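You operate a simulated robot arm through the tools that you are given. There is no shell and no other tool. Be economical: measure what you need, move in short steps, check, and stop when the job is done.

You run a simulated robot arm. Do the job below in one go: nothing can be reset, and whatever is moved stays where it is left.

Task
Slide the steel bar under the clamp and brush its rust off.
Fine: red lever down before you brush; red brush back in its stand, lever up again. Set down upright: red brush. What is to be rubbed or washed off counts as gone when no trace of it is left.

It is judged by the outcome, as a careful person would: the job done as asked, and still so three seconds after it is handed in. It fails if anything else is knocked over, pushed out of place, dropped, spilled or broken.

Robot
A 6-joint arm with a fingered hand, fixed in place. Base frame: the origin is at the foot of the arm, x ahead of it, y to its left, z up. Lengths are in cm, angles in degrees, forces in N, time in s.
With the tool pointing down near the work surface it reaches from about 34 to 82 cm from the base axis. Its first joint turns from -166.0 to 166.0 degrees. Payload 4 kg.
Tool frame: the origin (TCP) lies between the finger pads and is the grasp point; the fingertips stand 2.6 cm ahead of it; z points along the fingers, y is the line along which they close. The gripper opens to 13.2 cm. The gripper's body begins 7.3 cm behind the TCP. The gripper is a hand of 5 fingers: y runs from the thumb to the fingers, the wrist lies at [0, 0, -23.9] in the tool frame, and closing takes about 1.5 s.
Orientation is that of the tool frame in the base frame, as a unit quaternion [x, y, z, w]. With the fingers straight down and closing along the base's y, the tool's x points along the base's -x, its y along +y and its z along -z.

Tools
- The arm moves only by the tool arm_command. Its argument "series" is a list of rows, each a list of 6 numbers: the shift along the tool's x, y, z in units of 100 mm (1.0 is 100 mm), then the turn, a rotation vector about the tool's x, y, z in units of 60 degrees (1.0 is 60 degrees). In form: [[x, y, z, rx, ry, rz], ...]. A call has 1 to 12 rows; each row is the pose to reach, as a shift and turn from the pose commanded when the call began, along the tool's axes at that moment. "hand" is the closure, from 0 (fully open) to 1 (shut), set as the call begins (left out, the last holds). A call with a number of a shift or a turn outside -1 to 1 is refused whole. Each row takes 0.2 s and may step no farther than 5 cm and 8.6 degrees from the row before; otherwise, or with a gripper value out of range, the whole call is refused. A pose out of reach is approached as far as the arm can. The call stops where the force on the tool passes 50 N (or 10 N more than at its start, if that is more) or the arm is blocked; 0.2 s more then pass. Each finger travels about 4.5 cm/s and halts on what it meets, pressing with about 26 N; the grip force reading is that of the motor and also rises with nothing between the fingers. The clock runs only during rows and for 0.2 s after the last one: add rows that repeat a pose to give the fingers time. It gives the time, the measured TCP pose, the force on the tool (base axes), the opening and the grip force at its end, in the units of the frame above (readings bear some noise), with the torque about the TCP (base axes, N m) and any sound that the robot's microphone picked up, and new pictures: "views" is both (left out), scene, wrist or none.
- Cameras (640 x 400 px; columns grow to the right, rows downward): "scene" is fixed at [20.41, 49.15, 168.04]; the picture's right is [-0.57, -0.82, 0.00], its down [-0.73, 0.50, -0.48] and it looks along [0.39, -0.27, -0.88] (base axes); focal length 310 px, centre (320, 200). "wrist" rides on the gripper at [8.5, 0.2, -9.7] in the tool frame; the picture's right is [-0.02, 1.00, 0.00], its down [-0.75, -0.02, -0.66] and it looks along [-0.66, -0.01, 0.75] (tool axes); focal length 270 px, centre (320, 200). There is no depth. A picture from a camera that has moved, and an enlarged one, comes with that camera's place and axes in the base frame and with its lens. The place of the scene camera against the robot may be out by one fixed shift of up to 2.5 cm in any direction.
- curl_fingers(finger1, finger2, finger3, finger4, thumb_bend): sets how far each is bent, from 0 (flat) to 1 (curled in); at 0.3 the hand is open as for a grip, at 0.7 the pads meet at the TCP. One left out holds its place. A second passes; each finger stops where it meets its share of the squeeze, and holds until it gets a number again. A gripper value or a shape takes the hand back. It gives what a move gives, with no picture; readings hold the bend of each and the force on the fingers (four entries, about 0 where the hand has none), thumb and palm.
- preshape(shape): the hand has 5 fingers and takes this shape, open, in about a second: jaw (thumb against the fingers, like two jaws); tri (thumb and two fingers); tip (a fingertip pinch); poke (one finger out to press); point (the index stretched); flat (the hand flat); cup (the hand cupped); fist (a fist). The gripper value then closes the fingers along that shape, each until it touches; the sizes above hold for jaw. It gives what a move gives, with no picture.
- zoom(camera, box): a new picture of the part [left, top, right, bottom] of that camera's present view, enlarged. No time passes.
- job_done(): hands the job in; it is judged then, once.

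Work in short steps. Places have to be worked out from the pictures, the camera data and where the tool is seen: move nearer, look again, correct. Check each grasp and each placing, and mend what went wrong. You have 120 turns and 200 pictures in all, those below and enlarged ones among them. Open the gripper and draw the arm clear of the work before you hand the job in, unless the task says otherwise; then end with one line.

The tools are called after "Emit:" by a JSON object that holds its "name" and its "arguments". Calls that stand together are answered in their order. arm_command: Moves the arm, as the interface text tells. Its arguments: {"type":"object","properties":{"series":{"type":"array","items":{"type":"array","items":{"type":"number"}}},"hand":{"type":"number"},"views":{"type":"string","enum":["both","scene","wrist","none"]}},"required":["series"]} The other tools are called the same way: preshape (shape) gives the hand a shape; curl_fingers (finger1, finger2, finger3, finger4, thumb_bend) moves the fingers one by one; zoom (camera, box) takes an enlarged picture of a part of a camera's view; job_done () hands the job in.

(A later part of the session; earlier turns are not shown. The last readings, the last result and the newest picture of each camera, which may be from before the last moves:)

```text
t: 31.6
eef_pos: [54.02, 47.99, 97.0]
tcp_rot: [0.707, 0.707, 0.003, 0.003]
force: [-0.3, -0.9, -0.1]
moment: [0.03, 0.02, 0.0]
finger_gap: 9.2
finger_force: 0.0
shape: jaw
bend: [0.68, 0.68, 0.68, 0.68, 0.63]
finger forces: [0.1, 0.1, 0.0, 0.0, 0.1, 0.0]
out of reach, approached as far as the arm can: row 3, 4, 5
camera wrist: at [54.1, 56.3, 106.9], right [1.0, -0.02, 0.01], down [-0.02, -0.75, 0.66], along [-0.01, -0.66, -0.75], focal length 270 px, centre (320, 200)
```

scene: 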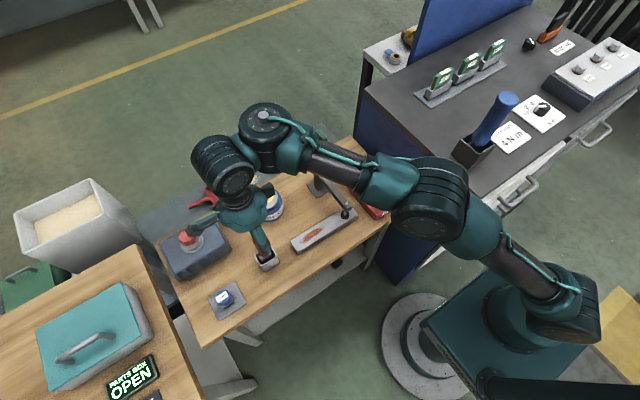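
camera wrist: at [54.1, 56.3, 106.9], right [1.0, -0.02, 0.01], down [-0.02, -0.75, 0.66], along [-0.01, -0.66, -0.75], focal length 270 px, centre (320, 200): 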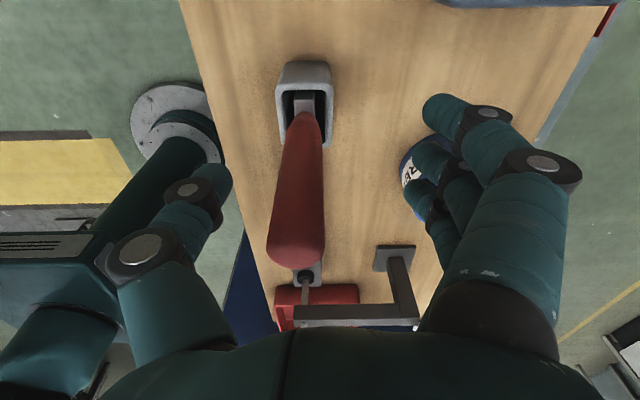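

The arm can't go lower in this wrist yaw. I'll go back up and turn the hand back to its original yaw (closing along y), which should suit this side better.

Emit:
{"name": "arm_command", "arguments": {"series": [[0, 0, -0.3, 0, 0, 0], [-0.05, -0.05, -0.6, 0, 0, 0], [-0.08, -0.1, -0.95, 0, 0, 0], [-0.08, -0.1, -0.95, 0, 0, 0]], "views": "none"}}

Emit:
{"name": "arm_command", "arguments": {"series": [[0, 0, 0, 0, 0, -0.125], [0, 0, 0, 0, 0, -0.25], [0, 0, 0, 0, 0, -0.375], [0, 0, 0, 0, 0, -0.5], [0, 0, 0, 0, 0, -0.625], [0, 0, 0, 0, 0, -0.75], [0, 0, 0, 0, 0, -0.875], [0, 0, 0, 0, 0, -1.0], [0, 0, 0, 0, 0, -1.0]], "views": "none"}}

Emit:
{"name": "arm_command", "arguments": {"series": [[0, 0, 0, 0, 0, -0.125], [0, 0, 0, 0, 0, -0.25], [0, 0, 0, 0, 0, -0.375], [0, 0, 0, 0, 0, -0.5], [0, 0, 0, 0, 0, -0.5]]}}

```text
t: 32.6
eef_pos: [52.95, 46.93, 106.47]
tcp_rot: [0.707, 0.707, 0.004, 0.003]
force: [0.0, 0.8, 0.0]
moment: [0.0, 0.01, -0.01]
finger_gap: 9.19
finger_force: 0.0
shape: jaw
bend: [0.68, 0.68, 0.68, 0.68, 0.63]
finger forces: [0.0, 0.0, 0.0, 0.0, 0.0, 0.1]
```

```text
t: 34.6
eef_pos: [52.9, 47.0, 106.45]
tcp_rot: [0.257, 0.966, 0.002, 0.004]
force: [-0.2, -0.4, 0.3]
moment: [-0.02, -0.02, -0.01]
finger_gap: 9.22
finger_force: 0.0
shape: jaw
bend: [0.68, 0.68, 0.68, 0.68, 0.63]
finger forces: [0.0, 0.1, 0.1, 0.0, 0.1, 0.0]
```

```text
t: 35.8
eef_pos: [53.0, 47.18, 106.54]
tcp_rot: [-0.002, 1.0, 0.0, 0.004]
force: [0.8, -0.3, -0.3]
moment: [0.01, -0.02, 0.03]
finger_gap: 9.21
finger_force: 0.0
shape: jaw
bend: [0.68, 0.68, 0.68, 0.68, 0.63]
finger forces: [0.0, 0.1, 0.0, 0.0, 0.0, 0.1]
camera wrist: at [44.34, 47.14, 116.3], right [0.02, 1.0, 0.0], down [0.75, -0.01, 0.67], along [0.67, -0.01, -0.75], focal length 270 px, centre (320, 200)
```

scene: 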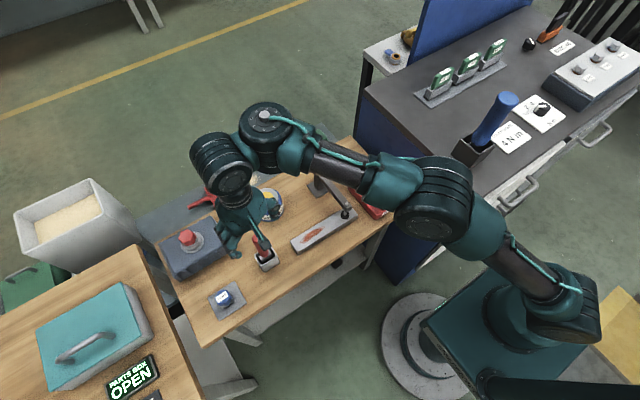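
wrist: 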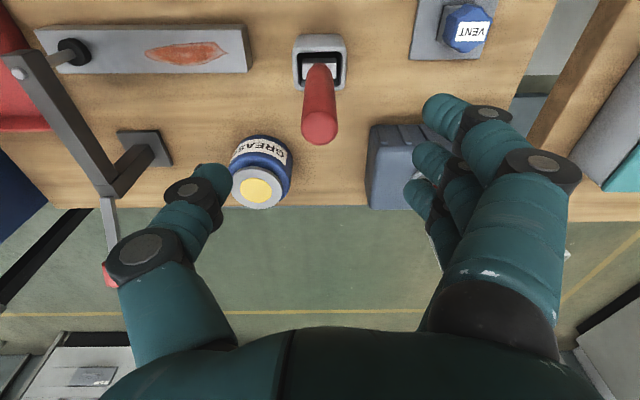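

Handle is centred in this yaw too. Descend.

Emit:
{"name": "arm_command", "arguments": {"series": [[0, 0, 0.25, 0, 0, 0], [0, 0, 0.5, 0, 0, 0], [0, 0, 0.75, 0, 0, 0], [0, 0, 1.0, 0, 0, 0], [0, 0, 1.0, 0, 0, 0]], "views": "both"}}

```text
t: 37.0
eef_pos: [53.94, 47.89, 97.07]
tcp_rot: [-0.001, 1.0, 0.0, 0.004]
force: [-0.3, 0.0, -0.5]
moment: [0.02, -0.04, -0.02]
finger_gap: 9.21
finger_force: 0.1
shape: jaw
bend: [0.68, 0.68, 0.68, 0.68, 0.63]
finger forces: [0.1, 0.1, 0.0, 0.0, 0.1, 0.1]
out of reach, approached as far as the arm can: row 3, 4, 5
camera wrist: at [45.4, 48.07, 106.88], right [0.02, 1.0, 0.0], down [0.75, -0.01, 0.66], along [0.66, -0.01, -0.75], focal length 270 px, centre (320, 200)
```

scene: 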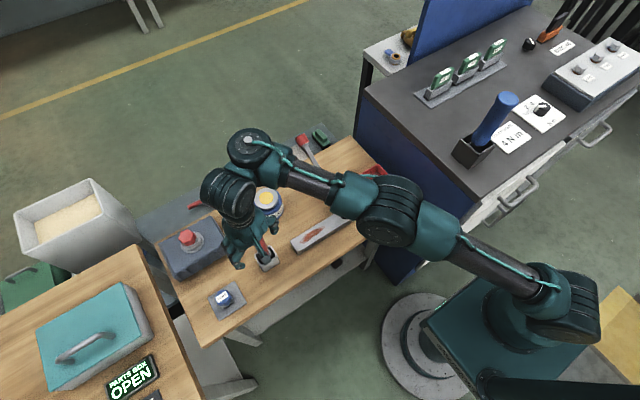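
wrist: 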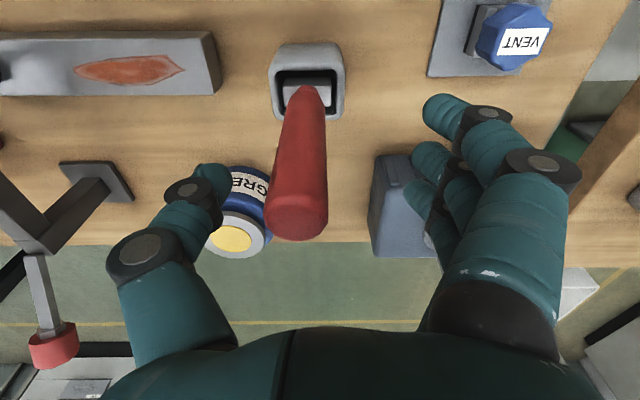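

The limit is independent of yaw. I check whether the elbow is close to the tray/table before going on.

Emit:
{"name": "zoom", "arguments": {"camera": "scene", "box": [200, 100, 480, 290]}}

```text
2.11 times, centred on (340, 195) of scene
camera zoom: at [20.41, 49.15, 168.04], right [-0.57, -0.82, 0.0], down [-0.73, 0.5, -0.48], along [0.39, -0.27, -0.88], focal length 652 px, centre (278, 210)
```

zoom: 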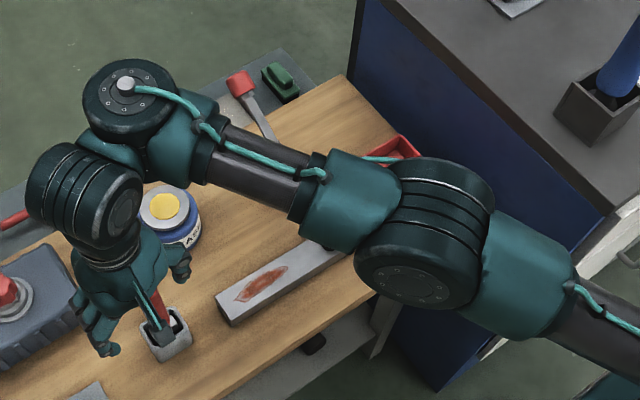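

To understand the limit, I raise and draw the hand inward, watching how the elbow behaves.

Emit:
{"name": "arm_command", "arguments": {"series": [[0, 0, -0.3, 0, 0, 0], [0, 0, -0.7, 0, 0, 0], [0, 0, -1.0, 0, 0, 0], [0, 0, -1.0, 0, 0, 0]], "views": "none"}}

Emit:
{"name": "arm_command", "arguments": {"series": [[0.2, -0.2, 0, 0, 0, 0], [0.5, -0.5, 0, 0, 0, 0], [0.8, -0.8, 0, 0, 0, 0], [1.0, -1.0, 0, 0, 0, 0], [1.0, -1.0, 0, 0, 0, 0]], "views": "scene"}}

```text
t: 38.0
eef_pos: [54.02, 47.83, 106.99]
tcp_rot: [-0.001, 1.0, 0.001, 0.004]
force: [0.4, 0.1, 0.1]
moment: [-0.04, -0.02, -0.01]
finger_gap: 9.17
finger_force: 0.0
shape: jaw
bend: [0.68, 0.68, 0.68, 0.68, 0.63]
finger forces: [0.0, 0.0, 0.0, 0.0, 0.0, 0.1]
```

```text
t: 39.2
eef_pos: [47.36, 40.71, 111.38]
tcp_rot: [-0.001, 1.0, -0.001, 0.003]
force: [0.2, 0.2, -0.1]
moment: [0.05, 0.01, -0.02]
finger_gap: 9.17
finger_force: 0.1
shape: jaw
bend: [0.68, 0.68, 0.68, 0.68, 0.63]
finger forces: [0.0, 0.0, 0.0, 0.0, 0.0, 0.0]
out of reach, approached as far as the arm can: row 2, 3, 4, 5
```

scene: 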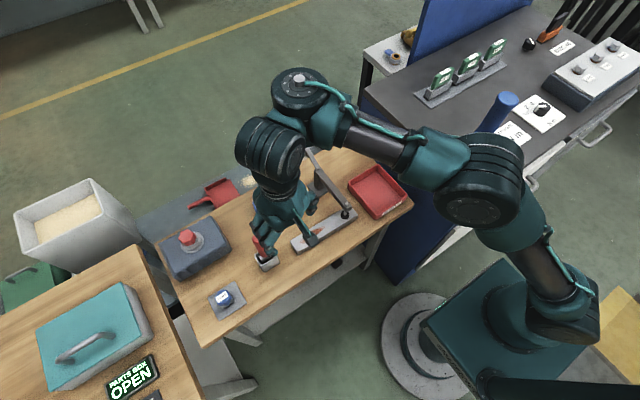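

Inward motion is blocked here though it was fine earlier, so the arm is in an awkward joint branch. I go up and back toward the start area to get the original posture back.

Emit:
{"name": "arm_command", "arguments": {"series": [[0, 0, -0.4, 0, 0, 0], [0, -0.1, -0.8, 0, 0, 0], [0, -0.4, -1.0, 0, 0, 0], [0, -0.8, -1.0, 0, 0, 0], [0, -0.8, -1.0, 0, 0, 0]], "views": "none"}}

Emit:
{"name": "arm_command", "arguments": {"series": [[0.1, -0.3, -0.2, 0, 0, 0], [0.3, -0.6, -0.4, 0, 0, 0], [0.5, -0.8, -0.5, 0, 0, 0], [0.5, -0.8, -0.5, 0, 0, 0]], "views": "scene"}}

```text
t: 40.4
eef_pos: [47.31, 32.84, 121.54]
tcp_rot: [-0.001, 1.0, 0.001, 0.004]
force: [0.8, -1.1, -0.3]
moment: [0.04, 0.01, 0.02]
finger_gap: 9.21
finger_force: 0.1
shape: jaw
bend: [0.68, 0.68, 0.68, 0.68, 0.63]
finger forces: [0.0, 0.1, 0.0, 0.0, 0.1, 0.0]
```

```text
t: 41.4
eef_pos: [42.16, 24.76, 126.32]
tcp_rot: [-0.002, 1.0, 0.0, 0.004]
force: [0.7, -0.1, 0.1]
moment: [0.0, 0.0, 0.0]
finger_gap: 9.23
finger_force: 0.0
shape: jaw
bend: [0.68, 0.68, 0.68, 0.68, 0.63]
finger forces: [0.0, 0.0, 0.1, 0.0, 0.1, 0.0]
```

scene: 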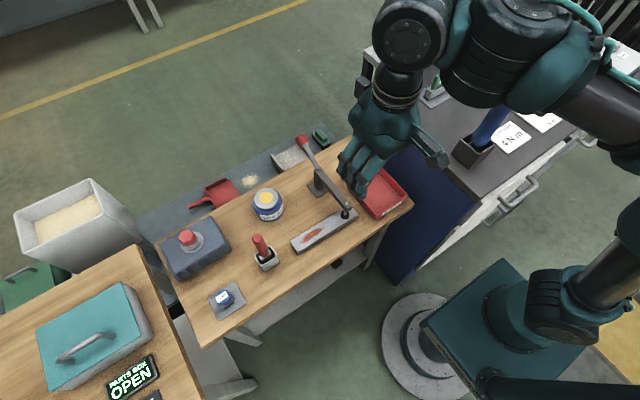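

Original posture regained (elbow high). Now approach the brush from this side at moderate reach.

Emit:
{"name": "arm_command", "arguments": {"series": [[-0.1, 0.3, 0.2, 0, 0, 0], [-0.2, 0.6, 0.4, 0, 0, 0], [-0.3, 0.9, 0.6, 0, 0, 0], [-0.4, 1.0, 0.8, 0, 0, 0], [-0.4, 1.0, 1.0, 0, 0, 0]], "views": "none"}}

Emit:
{"name": "arm_command", "arguments": {"series": [[-0.2, 0.3, 0.2, 0, 0, 0], [-0.4, 0.6, 0.4, 0, 0, 0], [-0.6, 0.9, 0.6, 0, 0, 0], [-0.68, 1.0, 0.9, 0, 0, 0], [-0.68, 1.0, 0.9, 0, 0, 0]], "views": "scene"}}

```text
t: 42.6
eef_pos: [46.28, 34.86, 116.37]
tcp_rot: [-0.001, 1.0, 0.001, 0.005]
force: [-0.4, -0.3, 0.0]
moment: [0.03, -0.01, -0.02]
finger_gap: 9.2
finger_force: 0.1
shape: jaw
bend: [0.68, 0.68, 0.68, 0.68, 0.63]
finger forces: [0.1, 0.0, 0.1, 0.0, 0.0, 0.0]
```

```text
t: 43.8
eef_pos: [52.99, 44.75, 107.43]
tcp_rot: [-0.002, 1.0, 0.001, 0.004]
force: [-0.5, -0.2, -0.1]
moment: [0.02, 0.03, 0.01]
finger_gap: 9.2
finger_force: 0.0
shape: jaw
bend: [0.68, 0.68, 0.68, 0.68, 0.63]
finger forces: [0.0, 0.1, 0.0, 0.1, 0.1, 0.0]
```

scene: 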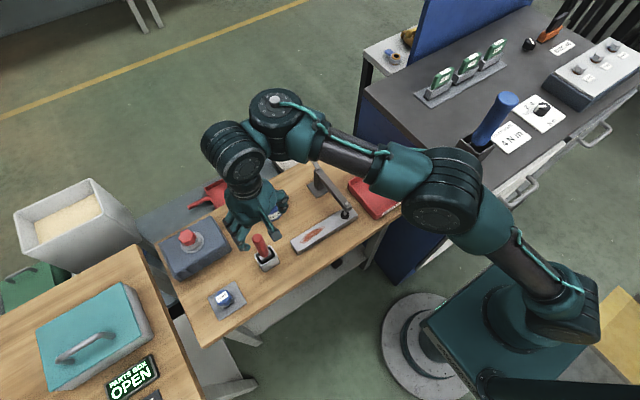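

Emit:
{"name": "arm_command", "arguments": {"series": [[0, 0.22, 0.1, 0, 0, 0], [0, 0.22, 0.4, 0, 0, 0], [0, 0.22, 0.7, 0, 0, 0], [0, 0.22, 1.0, 0, 0, 0], [0, 0.22, 1.0, 0, 0, 0]], "views": "wrist"}}

```text
t: 45.0
eef_pos: [53.93, 47.48, 97.75]
tcp_rot: [-0.001, 1.0, 0.0, 0.003]
force: [-0.3, -0.5, 0.1]
moment: [-0.01, 0.02, 0.01]
finger_gap: 9.22
finger_force: 0.0
shape: jaw
bend: [0.68, 0.68, 0.68, 0.68, 0.63]
finger forces: [0.1, 0.0, 0.0, 0.0, 0.0, 0.1]
out of reach, approached as far as the arm can: row 4, 5
camera wrist: at [45.32, 47.67, 107.57], right [0.02, 1.0, 0.0], down [0.75, -0.01, 0.66], along [0.66, -0.01, -0.75], focal length 270 px, centre (320, 200)
```

wrist: 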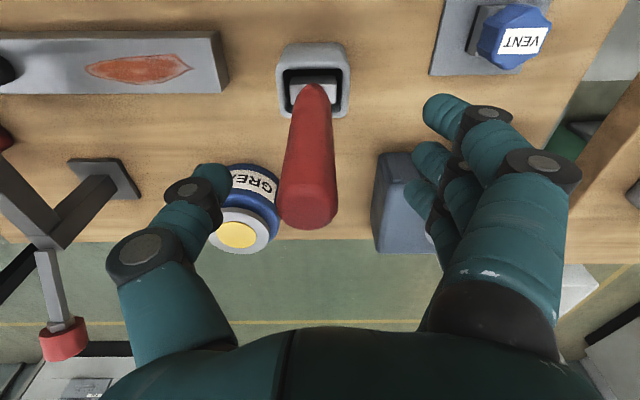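

Low reach seems to depend on which posture I come from. I'll go back to the near posture, descend there on the robot side, and slide in toward the handle horizontally at grip height.

Emit:
{"name": "arm_command", "arguments": {"series": [[0, 0, -0.4, 0, 0, 0], [0, 0, -0.8, 0, 0, 0], [0, 0, -1.0, 0, 0, 0], [0.1, -0.3, -1.0, 0, 0, 0], [0.4, -0.7, -1.0, 0, 0, 0], [0.5, -1.0, -1.0, 0, 0, 0]], "views": "none"}}

Emit:
{"name": "arm_command", "arguments": {"series": [[0.1, -0.1, -0.4, 0, 0, 0], [0.3, -0.3, -0.8, 0, 0, 0], [0.5, -0.7, -1.0, 0, 0, 0], [0.6, -1.0, -1.0, 0, 0, 0], [0.6, -1.0, -1.0, 0, 0, 0]], "views": "none"}}

```text
t: 46.4
eef_pos: [50.67, 38.8, 109.78]
tcp_rot: [-0.001, 1.0, 0.0, 0.001]
force: [0.7, 0.4, -0.3]
moment: [-0.04, 0.01, 0.02]
finger_gap: 9.21
finger_force: 0.0
shape: jaw
bend: [0.68, 0.68, 0.68, 0.68, 0.63]
finger forces: [0.0, 0.0, 0.0, 0.1, 0.0, 0.0]
out of reach, approached as far as the arm can: row 5, 6
```

```text
t: 47.6
eef_pos: [44.6, 28.8, 119.91]
tcp_rot: [-0.001, 1.0, 0.0, 0.005]
force: [0.2, 0.5, 0.1]
moment: [0.02, 0.0, 0.01]
finger_gap: 9.22
finger_force: 0.0
shape: jaw
bend: [0.68, 0.68, 0.68, 0.68, 0.63]
finger forces: [0.0, 0.1, 0.0, 0.0, 0.1, 0.1]
```

Emit:
{"name": "arm_command", "arguments": {"series": [[0.1, 0, 0.3, 0, 0, 0], [0.2, 0.1, 0.6, 0, 0, 0], [0.4, 0.2, 0.8, 0, 0, 0], [0.45, 0.2, 1.0, 0, 0, 0], [0.45, 0.2, 1.0, 0, 0, 0]], "views": "scene"}}

```text
t: 48.8
eef_pos: [43.73, 33.91, 116.71]
tcp_rot: [-0.001, 1.0, -0.003, -0.002]
force: [0.6, -0.2, -0.7]
moment: [0.03, 0.03, 0.03]
finger_gap: 9.21
finger_force: 0.0
shape: jaw
bend: [0.68, 0.68, 0.68, 0.68, 0.63]
finger forces: [0.0, 0.1, 0.0, 0.0, 0.1, 0.0]
out of reach, approached as far as the arm can: row 1, 2, 3, 4
```

scene: 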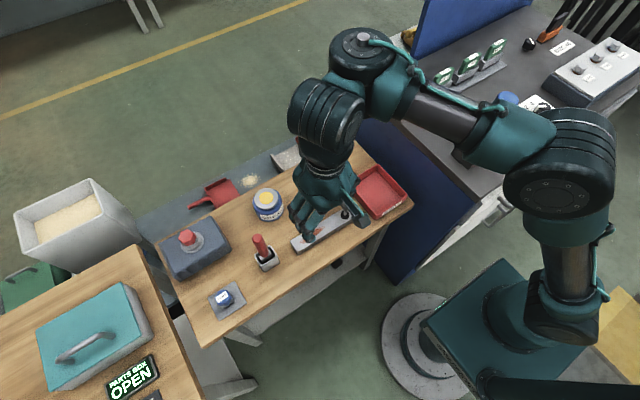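

Row 5 was accepted, perhaps still moving; let it settle.

Emit:
{"name": "arm_command", "arguments": {"series": [[0, 0, 0, 0, 0, 0], [0, 0, 0, 0, 0, 0], [0, 0, 0, 0, 0, 0]], "views": "scene"}}

```text
t: 49.6
eef_pos: [43.62, 33.93, 116.7]
tcp_rot: [-0.001, 1.0, -0.002, -0.002]
force: [0.1, -0.5, -0.9]
moment: [-0.03, 0.0, 0.01]
finger_gap: 9.24
finger_force: 0.2
shape: jaw
bend: [0.68, 0.68, 0.68, 0.68, 0.63]
finger forces: [0.0, 0.1, 0.0, 0.0, 0.0, 0.0]
```

scene: 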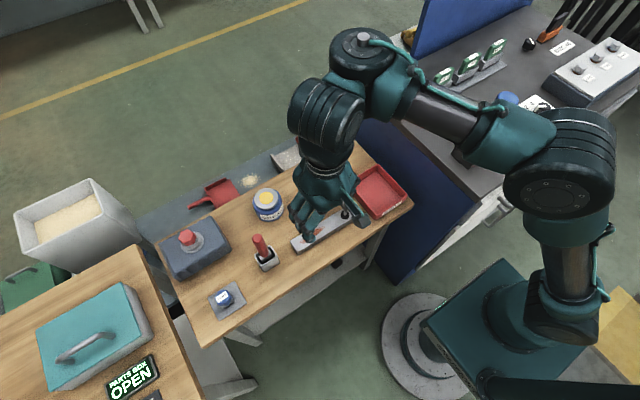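

I return to the exact start pose to get its posture back, and look at the arm there.

Emit:
{"name": "arm_command", "arguments": {"series": [[0, -0.1, -0.4, 0, 0, 0], [0.1, -0.3, -0.7, 0, 0, 0], [0.2, -0.6, -0.93, 0, 0, 0], [0.3, -1.0, -0.93, 0, 0, 0], [0.36, -1.0, -0.93, 0, 0, 0]], "views": "none"}}

Emit:
{"name": "arm_command", "arguments": {"series": [[0, -0.4, 0, 0, 0, 0], [0, -0.8, 0, 0, 0, 0], [0, -1.0, 0, 0, 0, 0], [0, -1.0, 0, 0, 0, 0]], "views": "scene"}}

```text
t: 50.8
eef_pos: [37.39, 22.88, 122.37]
tcp_rot: [0.0, 1.0, 0.008, -0.01]
force: [2.1, -0.6, 0.4]
moment: [0.04, 0.1, -0.02]
finger_gap: 9.21
finger_force: 0.1
shape: jaw
bend: [0.68, 0.68, 0.68, 0.68, 0.63]
finger forces: [0.0, 0.0, 0.0, 0.1, 0.0, 0.0]
out of reach, approached as far as the arm can: row 1, 2, 3, 4, 5
```

```text
t: 51.8
eef_pos: [37.39, 11.11, 123.81]
tcp_rot: [-0.001, 1.0, 0.001, 0.002]
force: [-0.4, -0.8, -1.2]
moment: [0.0, -0.05, 0.0]
finger_gap: 9.21
finger_force: 0.1
shape: jaw
bend: [0.68, 0.68, 0.68, 0.68, 0.63]
finger forces: [0.0, 0.1, 0.1, 0.0, 0.1, 0.0]
out of reach, approached as far as the arm can: row 1, 2, 3
```

scene: 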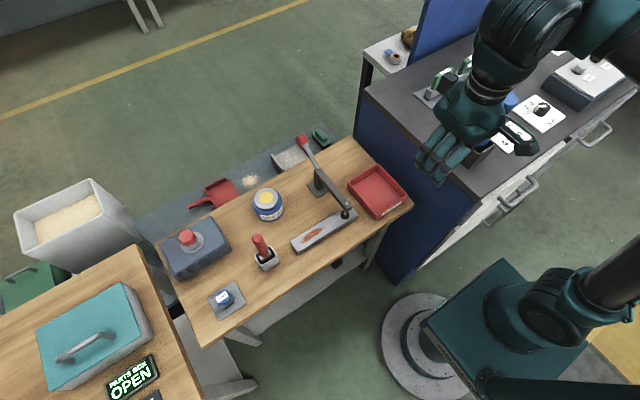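

Close to the start posture. Repeat the original descent path to see if it's reachable.

Emit:
{"name": "arm_command", "arguments": {"series": [[-0.1, 0.2, 0, 0, 0, 0], [-0.2, 0.5, 0.2, 0, 0, 0], [-0.2, 0.8, 0.5, 0, 0, 0], [-0.2, 1.0, 0.8, 0, 0, 0], [-0.2, 1.0, 0.8, 0, 0, 0]], "views": "none"}}

Emit:
{"name": "arm_command", "arguments": {"series": [[-0.2, 0.3, 0.3, 0, 0, 0], [-0.4, 0.6, 0.6, 0, 0, 0], [-0.5, 0.9, 0.9, 0, 0, 0], [-0.5, 0.9, 0.9, 0, 0, 0]], "views": "scene"}}

```text
t: 53.0
eef_pos: [42.09, 23.29, 120.74]
tcp_rot: [0.0, 1.0, -0.002, -0.003]
force: [-0.6, -0.7, -0.5]
moment: [0.05, 0.01, -0.03]
finger_gap: 9.22
finger_force: 0.0
shape: jaw
bend: [0.68, 0.68, 0.68, 0.68, 0.63]
finger forces: [0.0, 0.0, 0.1, 0.0, 0.0, 0.0]
out of reach, approached as far as the arm can: row 1, 2, 3, 4
```

```text
t: 54.0
eef_pos: [50.85, 35.35, 112.07]
tcp_rot: [-0.001, 1.0, 0.0, 0.004]
force: [0.3, 0.1, -0.2]
moment: [-0.02, 0.03, -0.01]
finger_gap: 9.2
finger_force: 0.1
shape: jaw
bend: [0.68, 0.68, 0.68, 0.68, 0.63]
finger forces: [0.0, 0.1, 0.1, 0.1, 0.1, 0.1]
out of reach, approached as far as the arm can: row 1, 2, 3, 4
```

scene: 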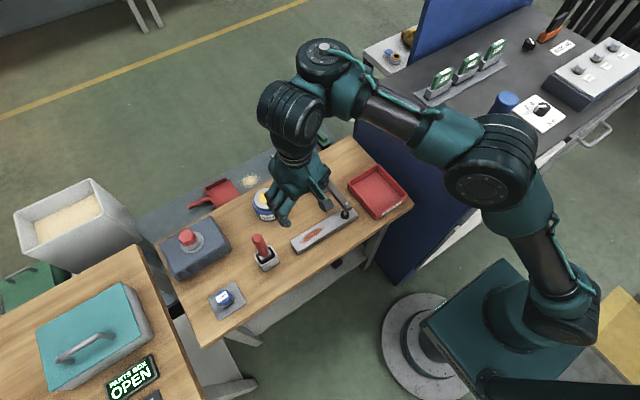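

The data fit an arm stuck nearly straight with its elbow bent slightly the wrong way (it flipped at the long lever reach). I stretch past full reach in free air and come back to flip it.

Emit:
{"name": "arm_command", "arguments": {"series": [[-0.3, 0.2, -0.2, 0, 0, 0], [-0.6, 0.4, -0.4, 0, 0, 0], [-0.9, 0.6, -0.6, 0, 0, 0], [-1.0, 0.7, -0.8, 0, 0, 0], [-1.0, 0.7, -0.8, 0, 0, 0]], "views": "none"}}

Emit:
{"name": "arm_command", "arguments": {"series": [[0.3, -0.2, 0, 0, 0, 0], [0.6, -0.4, 0.2, 0, 0, 0], [0.9, -0.6, 0.3, 0, 0, 0], [1.0, -0.9, 0.5, 0, 0, 0], [1.0, -0.9, 0.5, 0, 0, 0]], "views": "scene"}}

```text
t: 55.2
eef_pos: [58.62, 40.64, 117.57]
tcp_rot: [-0.001, 1.0, 0.0, 0.004]
force: [-0.4, 1.0, -0.3]
moment: [0.02, 0.0, 0.02]
finger_gap: 9.21
finger_force: 0.2
shape: jaw
bend: [0.68, 0.68, 0.68, 0.68, 0.63]
finger forces: [0.0, 0.0, 0.0, 0.0, 0.1, 0.0]
out of reach, approached as far as the arm can: row 3, 4, 5
```

```text
t: 56.4
eef_pos: [49.89, 32.36, 114.25]
tcp_rot: [-0.001, 1.0, 0.0, 0.002]
force: [-0.4, 0.1, 0.3]
moment: [-0.01, 0.02, 0.01]
finger_gap: 9.21
finger_force: 0.1
shape: jaw
bend: [0.68, 0.68, 0.68, 0.68, 0.63]
finger forces: [0.0, 0.0, 0.0, 0.1, 0.0, 0.0]
out of reach, approached as far as the arm can: row 2, 4, 5
```

scene: 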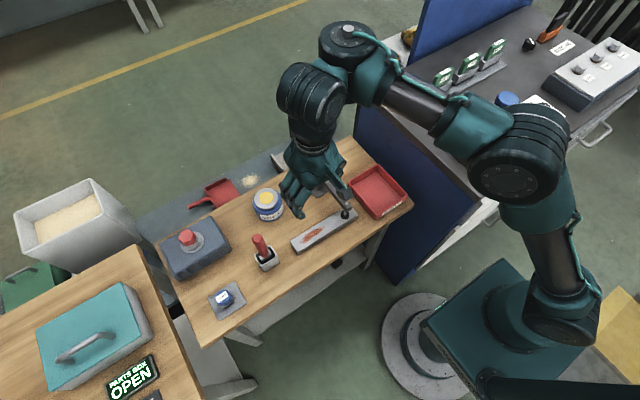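

Still the wrong bend. Try again, stretching much farther beyond reach (upwards and out), then returning.

Emit:
{"name": "arm_command", "arguments": {"series": [[-0.3, 0.2, -0.3, 0, 0, 0], [-0.6, 0.4, -0.6, 0, 0, 0], [-0.9, 0.5, -0.9, 0, 0, 0], [-1.0, 0.6, -1.0, 0, 0, 0]], "views": "none"}}

Emit:
{"name": "arm_command", "arguments": {"series": [[-0.3, 0.2, -0.3, 0, 0, 0], [-0.6, 0.4, -0.6, 0, 0, 0], [-0.9, 0.5, -0.9, 0, 0, 0], [-1.0, 0.6, -1.0, 0, 0, 0], [-1.0, 0.6, -1.0, 0, 0, 0], [-1.0, 0.6, -1.0, 0, 0, 0]], "views": "none"}}

Emit:
{"name": "arm_command", "arguments": {"series": [[0.3, -0.2, 0.3, 0, 0, 0], [0.6, -0.4, 0.6, 0, 0, 0], [0.8, -0.5, 0.8, 0, 0, 0], [1.0, -0.6, 1.0, 0, 0, 0], [1.0, -0.6, 1.0, 0, 0, 0]], "views": "scene"}}

```text
t: 57.4
eef_pos: [57.21, 36.74, 122.25]
tcp_rot: [-0.001, 1.0, 0.0, 0.005]
force: [0.1, -0.3, 0.2]
moment: [-0.01, -0.01, -0.01]
finger_gap: 9.23
finger_force: 0.0
shape: jaw
bend: [0.68, 0.68, 0.68, 0.68, 0.63]
finger forces: [0.1, 0.0, 0.1, 0.1, 0.1, 0.0]
out of reach, approached as far as the arm can: row 1, 3, 4
```

```text
t: 58.8
eef_pos: [57.26, 36.67, 122.31]
tcp_rot: [-0.001, 1.0, 0.001, 0.005]
force: [0.2, 0.4, 0.6]
moment: [0.0, 0.0, 0.0]
finger_gap: 9.23
finger_force: 0.1
shape: jaw
bend: [0.68, 0.68, 0.68, 0.68, 0.63]
finger forces: [0.1, 0.1, 0.0, 0.1, 0.1, 0.1]
out of reach, approached as far as the arm can: row 1, 2, 3, 4, 5, 6
```

```text
t: 60.0
eef_pos: [49.48, 32.13, 114.52]
tcp_rot: [0.0, 1.0, -0.001, 0.002]
force: [1.4, -0.2, 0.2]
moment: [0.0, -0.01, -0.01]
finger_gap: 9.24
finger_force: 0.0
shape: jaw
bend: [0.68, 0.68, 0.68, 0.68, 0.63]
finger forces: [0.0, 0.0, 0.0, 0.0, 0.0, 0.1]
out of reach, approached as far as the arm can: row 4
```

scene: 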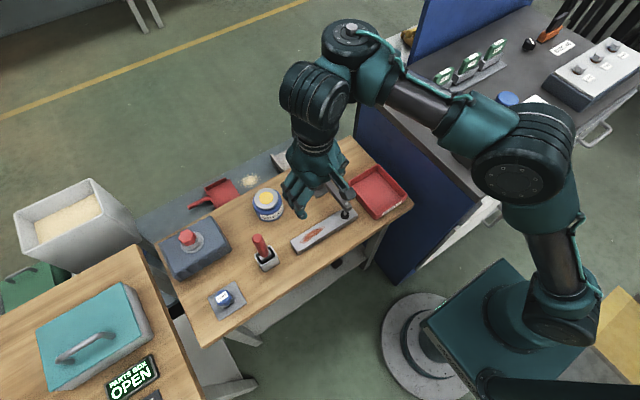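

Analysis: the wrist is in a folded configuration with joint 4 at its limit, so pulling inward fails. The jump probably happened when the last joint hit its limit at yaw +90; turning yaw the other way (−90) high above the table should make it jump back.

Emit:
{"name": "arm_command", "arguments": {"series": [[0, 0, -0.4, 0, 0, 0], [0, 0, -0.8, 0, 0, -0.12], [0, 0, -0.8, 0, 0, -0.25], [0, 0, -0.8, 0, 0, -0.375], [0, 0, -0.8, 0, 0, -0.5], [0, 0, -0.8, 0, 0, -0.625], [0, 0, -0.8, 0, 0, -0.75], [0, 0, -0.8, 0, 0, -0.875], [0, 0, -0.8, 0, 0, -1.0]], "views": "none"}}

Emit:
{"name": "arm_command", "arguments": {"series": [[0, 0, 0, 0, 0, -0.12], [0, 0, 0, 0, 0, -0.25], [0, 0, 0, 0, 0, -0.375], [0, 0, 0, 0, 0, -0.5], [0, 0, 0, 0, 0, -0.5]], "views": "scene"}}

```text
t: 62.0
eef_pos: [47.95, 30.89, 120.09]
tcp_rot: [-0.502, 0.865, -0.001, 0.004]
force: [0.6, 0.2, 0.0]
moment: [0.01, -0.01, -0.03]
finger_gap: 9.23
finger_force: 0.1
shape: jaw
bend: [0.68, 0.68, 0.68, 0.68, 0.63]
finger forces: [0.0, 0.0, 0.0, 0.0, 0.0, 0.0]
```

```text
t: 63.2
eef_pos: [47.84, 30.92, 120.21]
tcp_rot: [0.708, -0.706, 0.002, -0.004]
force: [0.0, 0.1, 1.4]
moment: [0.01, 0.01, 0.0]
finger_gap: 9.23
finger_force: 0.2
shape: jaw
bend: [0.68, 0.68, 0.68, 0.68, 0.63]
finger forces: [0.1, 0.1, 0.0, 0.1, 0.0, 0.1]
```

scene: 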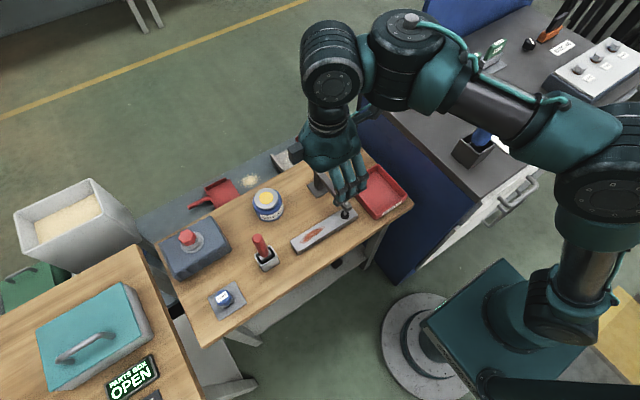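

The wrist looks different now. Test: descend here below the former limit (z≈115 at this reach).

Emit:
{"name": "arm_command", "arguments": {"series": [[0, 0, 0.3, 0, 0, 0], [0, 0, 0.6, 0, 0, 0], [0, 0, 0.9, 0, 0, 0], [0, 0, 1.0, 0, 0, 0], [0, 0, 1.0, 0, 0, 0]], "views": "scene"}}

```text
t: 64.4
eef_pos: [49.06, 34.05, 113.76]
tcp_rot: [0.707, -0.707, -0.025, 0.007]
force: [0.0, 0.3, -0.8]
moment: [0.0, -0.01, -0.01]
finger_gap: 9.24
finger_force: 0.1
shape: jaw
bend: [0.68, 0.68, 0.68, 0.68, 0.63]
finger forces: [0.0, 0.1, 0.0, 0.1, 0.0, 0.0]
out of reach, approached as far as the arm can: row 2, 3, 4
```

scene: 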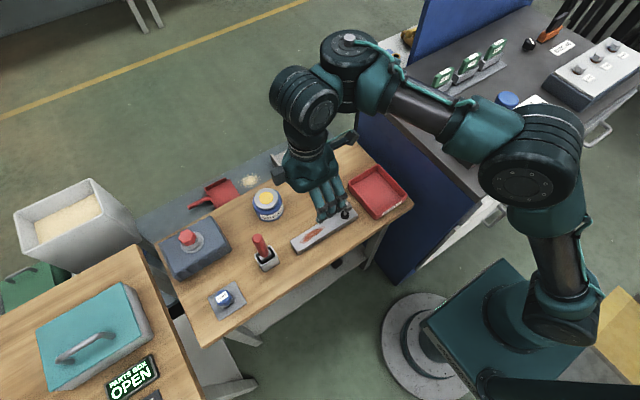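

Still folded, but the model now fits well: in this posture I can work low if the tool leans ~20° (fingers slanting back toward the robot). The brush can be gripped with that lean and stay vertical. First turn to yaw −30 and move out a little.

Emit:
{"name": "arm_command", "arguments": {"series": [[-0.05, -0.04, -0.1, 0, 0, 0.125], [-0.1, -0.08, -0.2, 0, 0, 0.25], [-0.15, -0.12, -0.2, 0, 0, 0.375], [-0.2, -0.16, -0.2, 0, 0, 0.5], [-0.25, -0.2, -0.2, 0, 0, 0.625], [-0.3, -0.25, -0.2, 0, 0, 0.75], [-0.35, -0.3, -0.2, 0, 0, 0.875], [-0.4, -0.3, -0.2, 0, 0, 1.0], [-0.4, -0.3, -0.2, 0, 0, 1.0]], "views": "none"}}

```text
t: 66.4
eef_pos: [51.02, 35.04, 112.11]
tcp_rot: [-0.258, 0.966, -0.001, 0.003]
force: [-0.2, -0.2, -0.4]
moment: [-0.01, 0.01, 0.0]
finger_gap: 9.23
finger_force: 0.1
shape: jaw
bend: [0.68, 0.68, 0.68, 0.68, 0.63]
finger forces: [0.0, 0.0, 0.1, 0.0, 0.0, 0.0]
out of reach, approached as far as the arm can: row 1, 2, 3, 4, 5, 6
```

Commanded pose tracks the requested target, good. Now lean the tool 20° about its y axis.

Emit:
{"name": "arm_command", "arguments": {"series": [[0, 0, 0, 0, 0.11, 0], [0, 0, 0, 0, 0.22, 0], [0, 0, 0, 0, 0.333, 0], [0, 0, 0, 0, 0.333, 0]], "views": "wrist"}}

```text
t: 67.4
eef_pos: [50.9, 34.93, 112.14]
tcp_rot: [-0.256, 0.952, -0.046, -0.163]
force: [-0.6, 0.0, 0.0]
moment: [-0.02, 0.01, 0.02]
finger_gap: 9.22
finger_force: 0.1
shape: jaw
bend: [0.68, 0.68, 0.68, 0.68, 0.63]
finger forces: [0.1, 0.0, 0.0, 0.0, 0.0, 0.1]
out of reach, approached as far as the arm can: row 1, 2
camera wrist: at [46.61, 32.71, 124.28], right [-0.48, 0.87, -0.01], down [0.81, 0.45, 0.37], along [0.33, 0.17, -0.93], focal length 270 px, centre (320, 200)
```

wrist: 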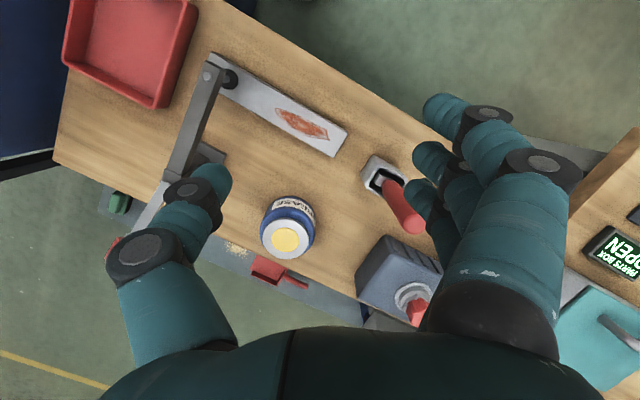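

Lean achieved and reachable. I'll come down on the robot side of the brush and slide in radially at grip height.

Emit:
{"name": "arm_command", "arguments": {"series": [[0.02, 0.31, 0.15, 0, 0, 0], [0.04, 0.62, 0.3, 0, 0, 0], [0.058, 0.94, 0.447, 0, 0, 0], [0.058, 0.94, 0.447, 0, 0, 0]], "views": "none"}}

Emit:
{"name": "arm_command", "arguments": {"series": [[-0.12, 0, 0.33, 0, 0, 0], [-0.24, 0, 0.66, 0, 0, 0], [-0.342, 0, 0.94, 0, 0, 0], [-0.342, 0, 0.94, 0, 0, 0]]}}

```text
t: 68.4
eef_pos: [44.29, 42.03, 108.18]
tcp_rot: [-0.256, 0.952, -0.046, -0.163]
force: [-0.2, -0.2, 0.1]
moment: [0.0, 0.02, 0.0]
finger_gap: 9.21
finger_force: 0.1
shape: jaw
bend: [0.68, 0.68, 0.68, 0.68, 0.63]
finger forces: [0.0, 0.0, 0.0, 0.0, 0.1, 0.0]
```

```text
t: 69.4
eef_pos: [44.54, 42.02, 98.09]
tcp_rot: [-0.256, 0.952, -0.045, -0.164]
force: [-0.3, -1.0, 0.3]
moment: [0.0, -0.04, -0.02]
finger_gap: 9.23
finger_force: 0.0
shape: jaw
bend: [0.68, 0.68, 0.68, 0.68, 0.63]
finger forces: [0.0, 0.0, 0.0, 0.0, 0.1, 0.0]
camera wrist: at [40.28, 39.77, 110.13], right [-0.49, 0.87, -0.01], down [0.81, 0.45, 0.37], along [0.33, 0.17, -0.93], focal length 270 px, centre (320, 200)
```

scene: 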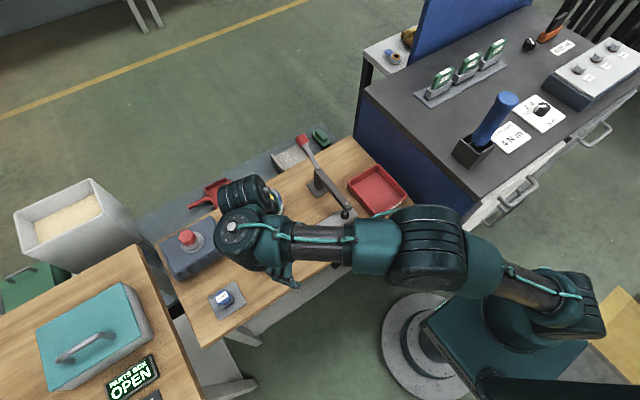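
wrist: 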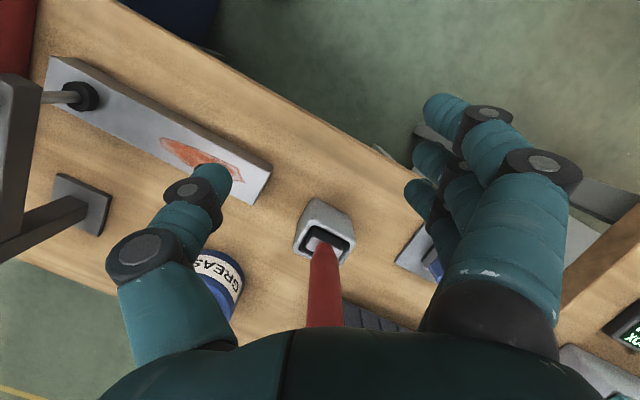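

The arm swung to another posture (hand now reachable, pose exact) with nothing disturbed. The handle is centred between thumb and fingers; advance part-way.

Emit:
{"name": "arm_command", "arguments": {"series": [[-0.2, 0, 0, 0, 0, 0], [-0.4, 0, -0.04, 0, 0, 0], [-0.6, 0, -0.06, 0, 0, 0], [-0.6, 0, -0.06, 0, 0, 0]]}}

```text
t: 70.4
eef_pos: [49.85, 44.82, 96.67]
tcp_rot: [-0.255, 0.952, -0.045, -0.163]
force: [0.0, 0.2, 0.0]
moment: [-0.02, -0.02, 0.01]
finger_gap: 9.24
finger_force: 0.1
shape: jaw
bend: [0.68, 0.68, 0.68, 0.68, 0.63]
finger forces: [0.0, 0.0, 0.0, 0.0, 0.1, 0.0]
camera wrist: at [45.37, 42.74, 108.71], right [-0.48, 0.87, -0.01], down [0.81, 0.45, 0.37], along [0.33, 0.17, -0.93], focal length 270 px, centre (320, 200)
```

scene: 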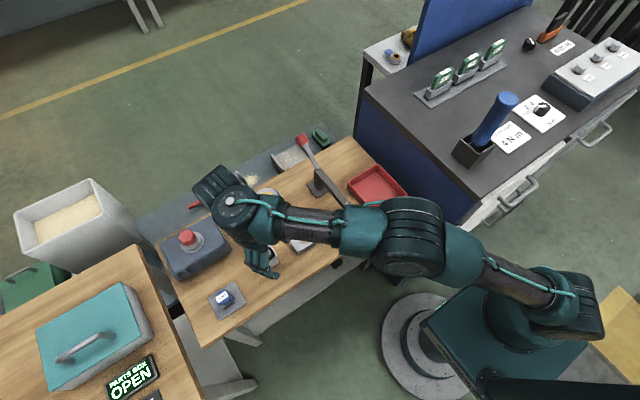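
wrist: 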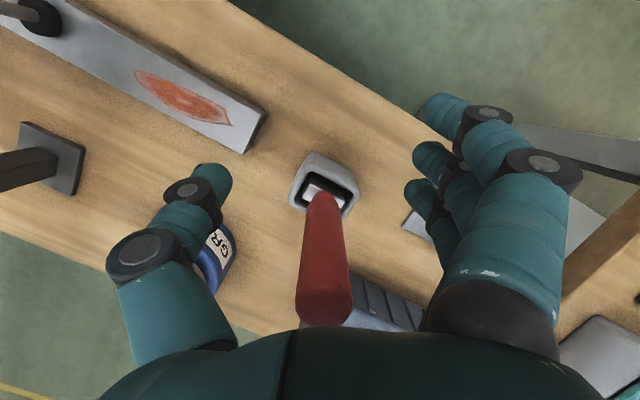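

Handle top confirmed ≈(53.4, 47.1). Advance the last 4 cm.

Emit:
{"name": "arm_command", "arguments": {"series": [[-0.15, 0.01, 0, 0, 0, 0], [-0.3, 0.02, -0.01, 0, 0, 0], [-0.41, 0.02, -0.02, 0, 0, 0], [-0.41, 0.02, -0.02, 0, 0, 0]], "views": "wrist"}}

```text
t: 71.4
eef_pos: [52.79, 47.12, 95.49]
tcp_rot: [-0.256, 0.952, -0.045, -0.163]
force: [1.2, 0.3, 0.2]
moment: [-0.01, -0.02, -0.01]
finger_gap: 9.2
finger_force: 0.0
shape: jaw
bend: [0.68, 0.68, 0.68, 0.68, 0.63]
finger forces: [0.0, 0.0, 0.0, 0.1, 0.0, 0.0]
camera wrist: at [48.6, 44.91, 107.64], right [-0.48, 0.87, -0.01], down [0.81, 0.45, 0.37], along [0.33, 0.17, -0.93], focal length 270 px, centre (320, 200)
```

wrist: 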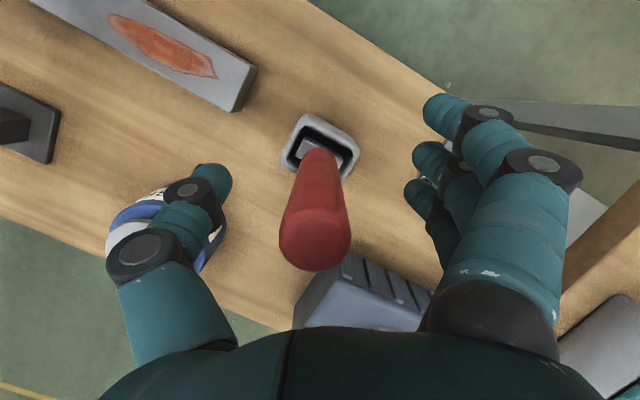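

Handle sits centred between thumb and fingers. Close the grip.

Emit:
{"name": "arm_command", "arguments": {"series": [[0, 0, 0, 0, 0, 0], [0, 0, 0, 0, 0, 0], [0, 0, 0, 0, 0, 0], [0, 0, 0, 0, 0, 0], [0, 0, 0, 0, 0, 0], [0, 0, 0, 0, 0, 0], [0, 0, 0, 0, 0, 0], [0, 0, 0, 0, 0, 0]], "hand": 1, "views": "wrist"}}

```text
t: 73.2
eef_pos: [52.91, 47.18, 95.38]
tcp_rot: [-0.256, 0.952, -0.045, -0.162]
force: [1.0, 0.0, 2.0]
moment: [0.07, -0.09, 0.01]
finger_gap: 0.34
finger_force: 26.7
shape: jaw
bend: [0.66, 0.62, 0.72, 0.66, 0.71]
finger forces: [0.0, 7.3, 12.5, 0.0, 17.3, 0.0]
camera wrist: at [48.59, 44.91, 107.65], right [-0.48, 0.87, -0.01], down [0.81, 0.45, 0.37], along [0.33, 0.17, -0.93], focal length 270 px, centre (320, 200)
```

wrist: 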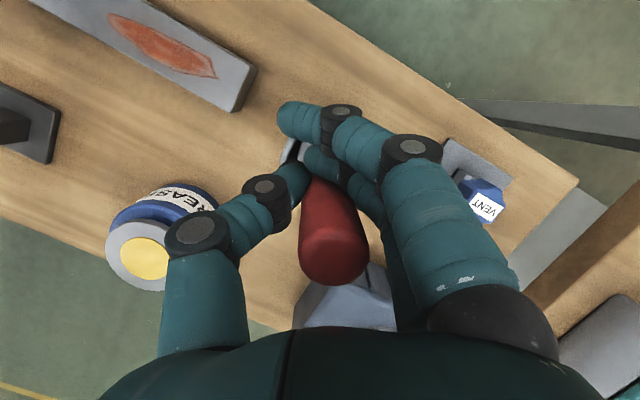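

Grip holds (two fingers and thumb). Lift straight up 3 cm and check.

Emit:
{"name": "arm_command", "arguments": {"series": [[0.034, 0, -0.094, 0, 0, 0], [0.068, 0, -0.188, 0, 0, 0], [0.103, 0, -0.282, 0, 0, 0], [0.103, 0, -0.282, 0, 0, 0]]}}

```text
t: 74.2
eef_pos: [52.9, 47.15, 98.4]
tcp_rot: [-0.256, 0.952, -0.046, -0.163]
force: [0.3, 0.4, 0.2]
moment: [0.11, -0.02, -0.02]
finger_gap: 0.31
finger_force: 26.4
shape: jaw
bend: [0.66, 0.62, 0.72, 0.66, 0.71]
finger forces: [0.1, 7.1, 12.0, 0.0, 16.0, 0.0]
camera wrist: at [48.57, 44.92, 110.59], right [-0.48, 0.87, -0.01], down [0.81, 0.45, 0.37], along [0.33, 0.17, -0.93], focal length 270 px, centre (320, 200)
```

scene: 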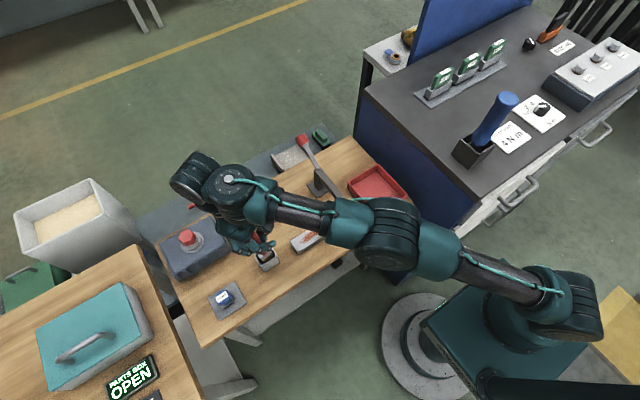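
wrist: 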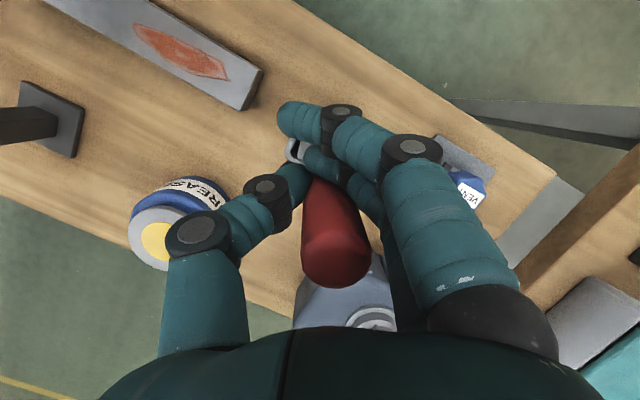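

Brush comes up with the hand. Lift another 4 cm.

Emit:
{"name": "arm_command", "arguments": {"series": [[0.034, 0, -0.094, 0, 0, 0], [0.068, 0, -0.188, 0, 0, 0], [0.103, 0, -0.282, 0, 0, 0], [0.137, 0, -0.376, 0, 0, 0], [0.137, 0, -0.376, 0, 0, 0]]}}

Emit:
{"name": "zoom", "arguments": {"camera": "scene", "box": [200, 200, 320, 290]}}

```text
t: 75.4
eef_pos: [52.67, 46.98, 102.18]
tcp_rot: [-0.255, 0.952, -0.045, -0.162]
force: [0.4, -0.1, -0.7]
moment: [-0.02, 0.0, -0.03]
finger_gap: 0.32
finger_force: 25.3
shape: jaw
bend: [0.66, 0.63, 0.71, 0.66, 0.71]
finger forces: [0.0, 7.6, 10.8, 0.0, 15.9, 0.0]
out of reach, approached as far as the arm can: row 4, 5
camera wrist: at [48.28, 44.69, 114.38], right [-0.48, 0.87, -0.01], down [0.81, 0.45, 0.37], along [0.33, 0.17, -0.93], focal length 270 px, centre (320, 200)
```

scene: 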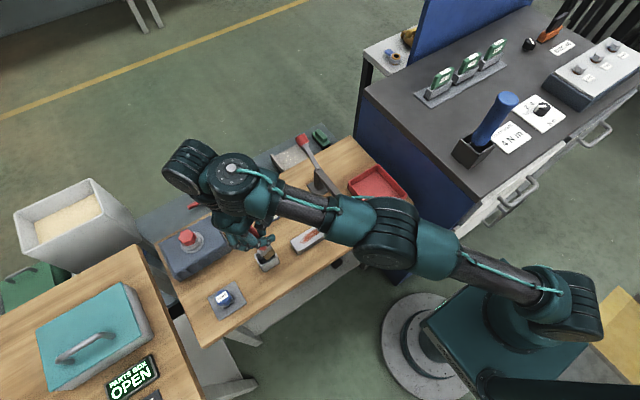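
wrist: 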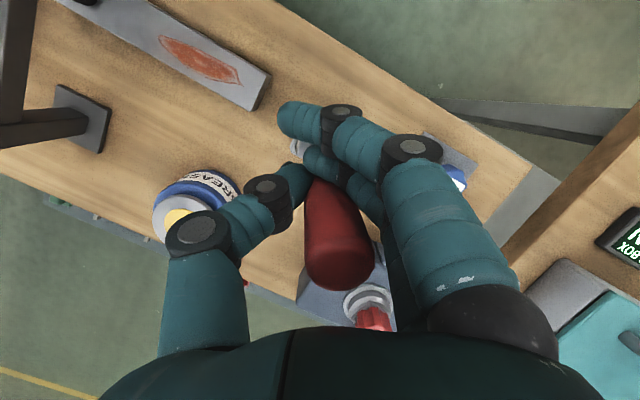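

```text
4.44 times, centred on (260, 245) of scene
camera zoom: at [20.41, 49.15, 168.04], right [-0.57, -0.82, 0.0], down [-0.73, 0.5, -0.48], along [0.39, -0.27, -0.88], focal length 1378 px, centre (587, 0)
```

zoom: 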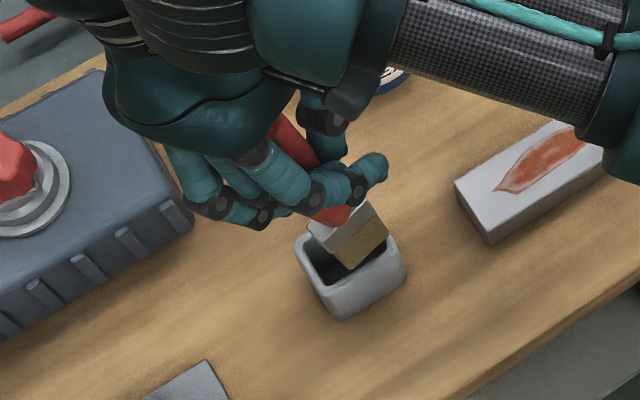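

Outer reach limit hit at z≈102.2, but the bristles appear clear of the stand rim. Move slowly toward the bar (−y) watching force.

Emit:
{"name": "arm_command", "arguments": {"series": [[0.06, -0.08, 0.02, 0, 0, 0], [0.12, -0.16, 0.04, 0, 0, 0], [0.2, -0.28, 0.07, 0, 0, 0], [0.33, -0.47, 0.12, 0, 0, 0], [0.45, -0.64, 0.16, 0, 0, 0], [0.568, -0.806, 0.207, 0, 0, 0], [0.568, -0.806, 0.207, 0, 0, 0]]}}

Emit:
{"name": "zoom", "arguments": {"camera": "scene", "box": [230, 170, 370, 290]}}

```text
t: 77.0
eef_pos: [51.35, 36.93, 102.39]
tcp_rot: [-0.255, 0.952, -0.045, -0.164]
force: [0.3, -0.4, -0.3]
moment: [-0.02, -0.03, -0.02]
finger_gap: 0.28
finger_force: 25.9
shape: jaw
bend: [0.66, 0.63, 0.71, 0.66, 0.71]
finger forces: [0.1, 7.4, 10.8, 0.1, 15.9, 0.1]
camera wrist: at [47.08, 34.73, 114.47], right [-0.48, 0.87, -0.01], down [0.81, 0.45, 0.37], along [0.33, 0.17, -0.93], focal length 270 px, centre (320, 200)
```

scene: 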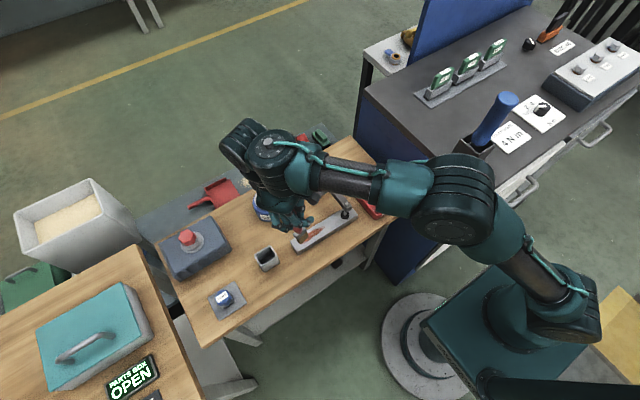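
wrist: 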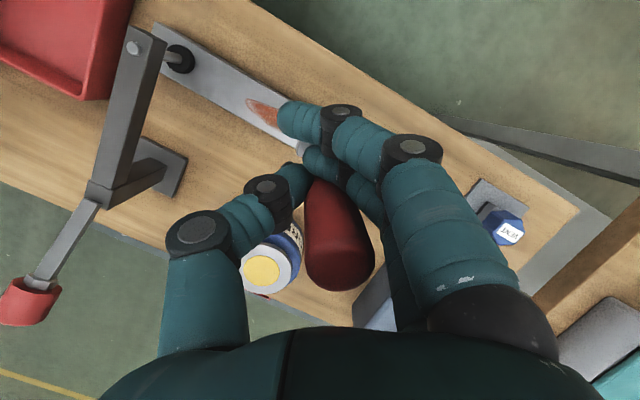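

```text
3.33 times, centred on (300, 230) of scene
camera zoom: at [20.41, 49.15, 168.04], right [-0.57, -0.82, 0.0], down [-0.73, 0.5, -0.48], along [0.39, -0.27, -0.88], focal length 1033 px, centre (387, 100)
```

zoom: 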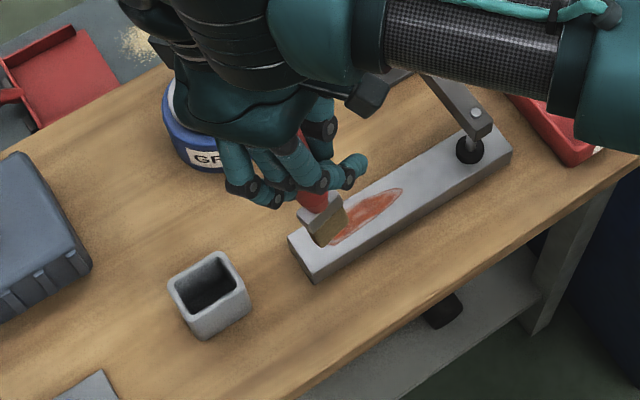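

The brush is out, stand undisturbed. Bristle bottom looks about (50, 36.7), so I shift +1.2 cm in x and lower 4 cm toward the bar.

Emit:
{"name": "arm_command", "arguments": {"series": [[-0.08, -0.02, 0.11, 0, 0, 0], [-0.16, -0.04, 0.22, 0, 0, 0], [-0.235, -0.06, 0.34, 0, 0, 0], [-0.235, -0.06, 0.34, 0, 0, 0]], "views": "none"}}

Emit:
{"name": "zoom", "arguments": {"camera": "scene", "box": [260, 190, 360, 270]}}

```text
t: 78.0
eef_pos: [52.87, 36.76, 98.4]
tcp_rot: [-0.257, 0.951, -0.046, -0.164]
force: [0.5, 0.2, -0.4]
moment: [-0.02, 0.02, 0.0]
finger_gap: 0.29
finger_force: 25.7
shape: jaw
bend: [0.66, 0.63, 0.71, 0.66, 0.71]
finger forces: [0.0, 7.3, 10.9, 0.0, 16.0, 0.1]
```

```text
5.00 times, centred on (310, 230) of scene
camera zoom: at [20.41, 49.15, 168.04], right [-0.57, -0.82, 0.0], down [-0.73, 0.5, -0.48], along [0.39, -0.27, -0.88], focal length 1550 px, centre (370, 50)
```

zoom: 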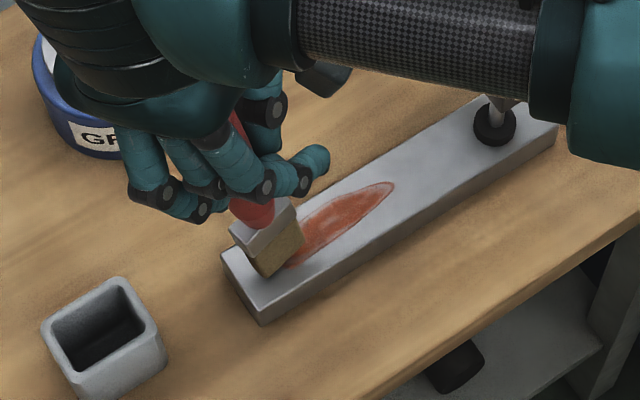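

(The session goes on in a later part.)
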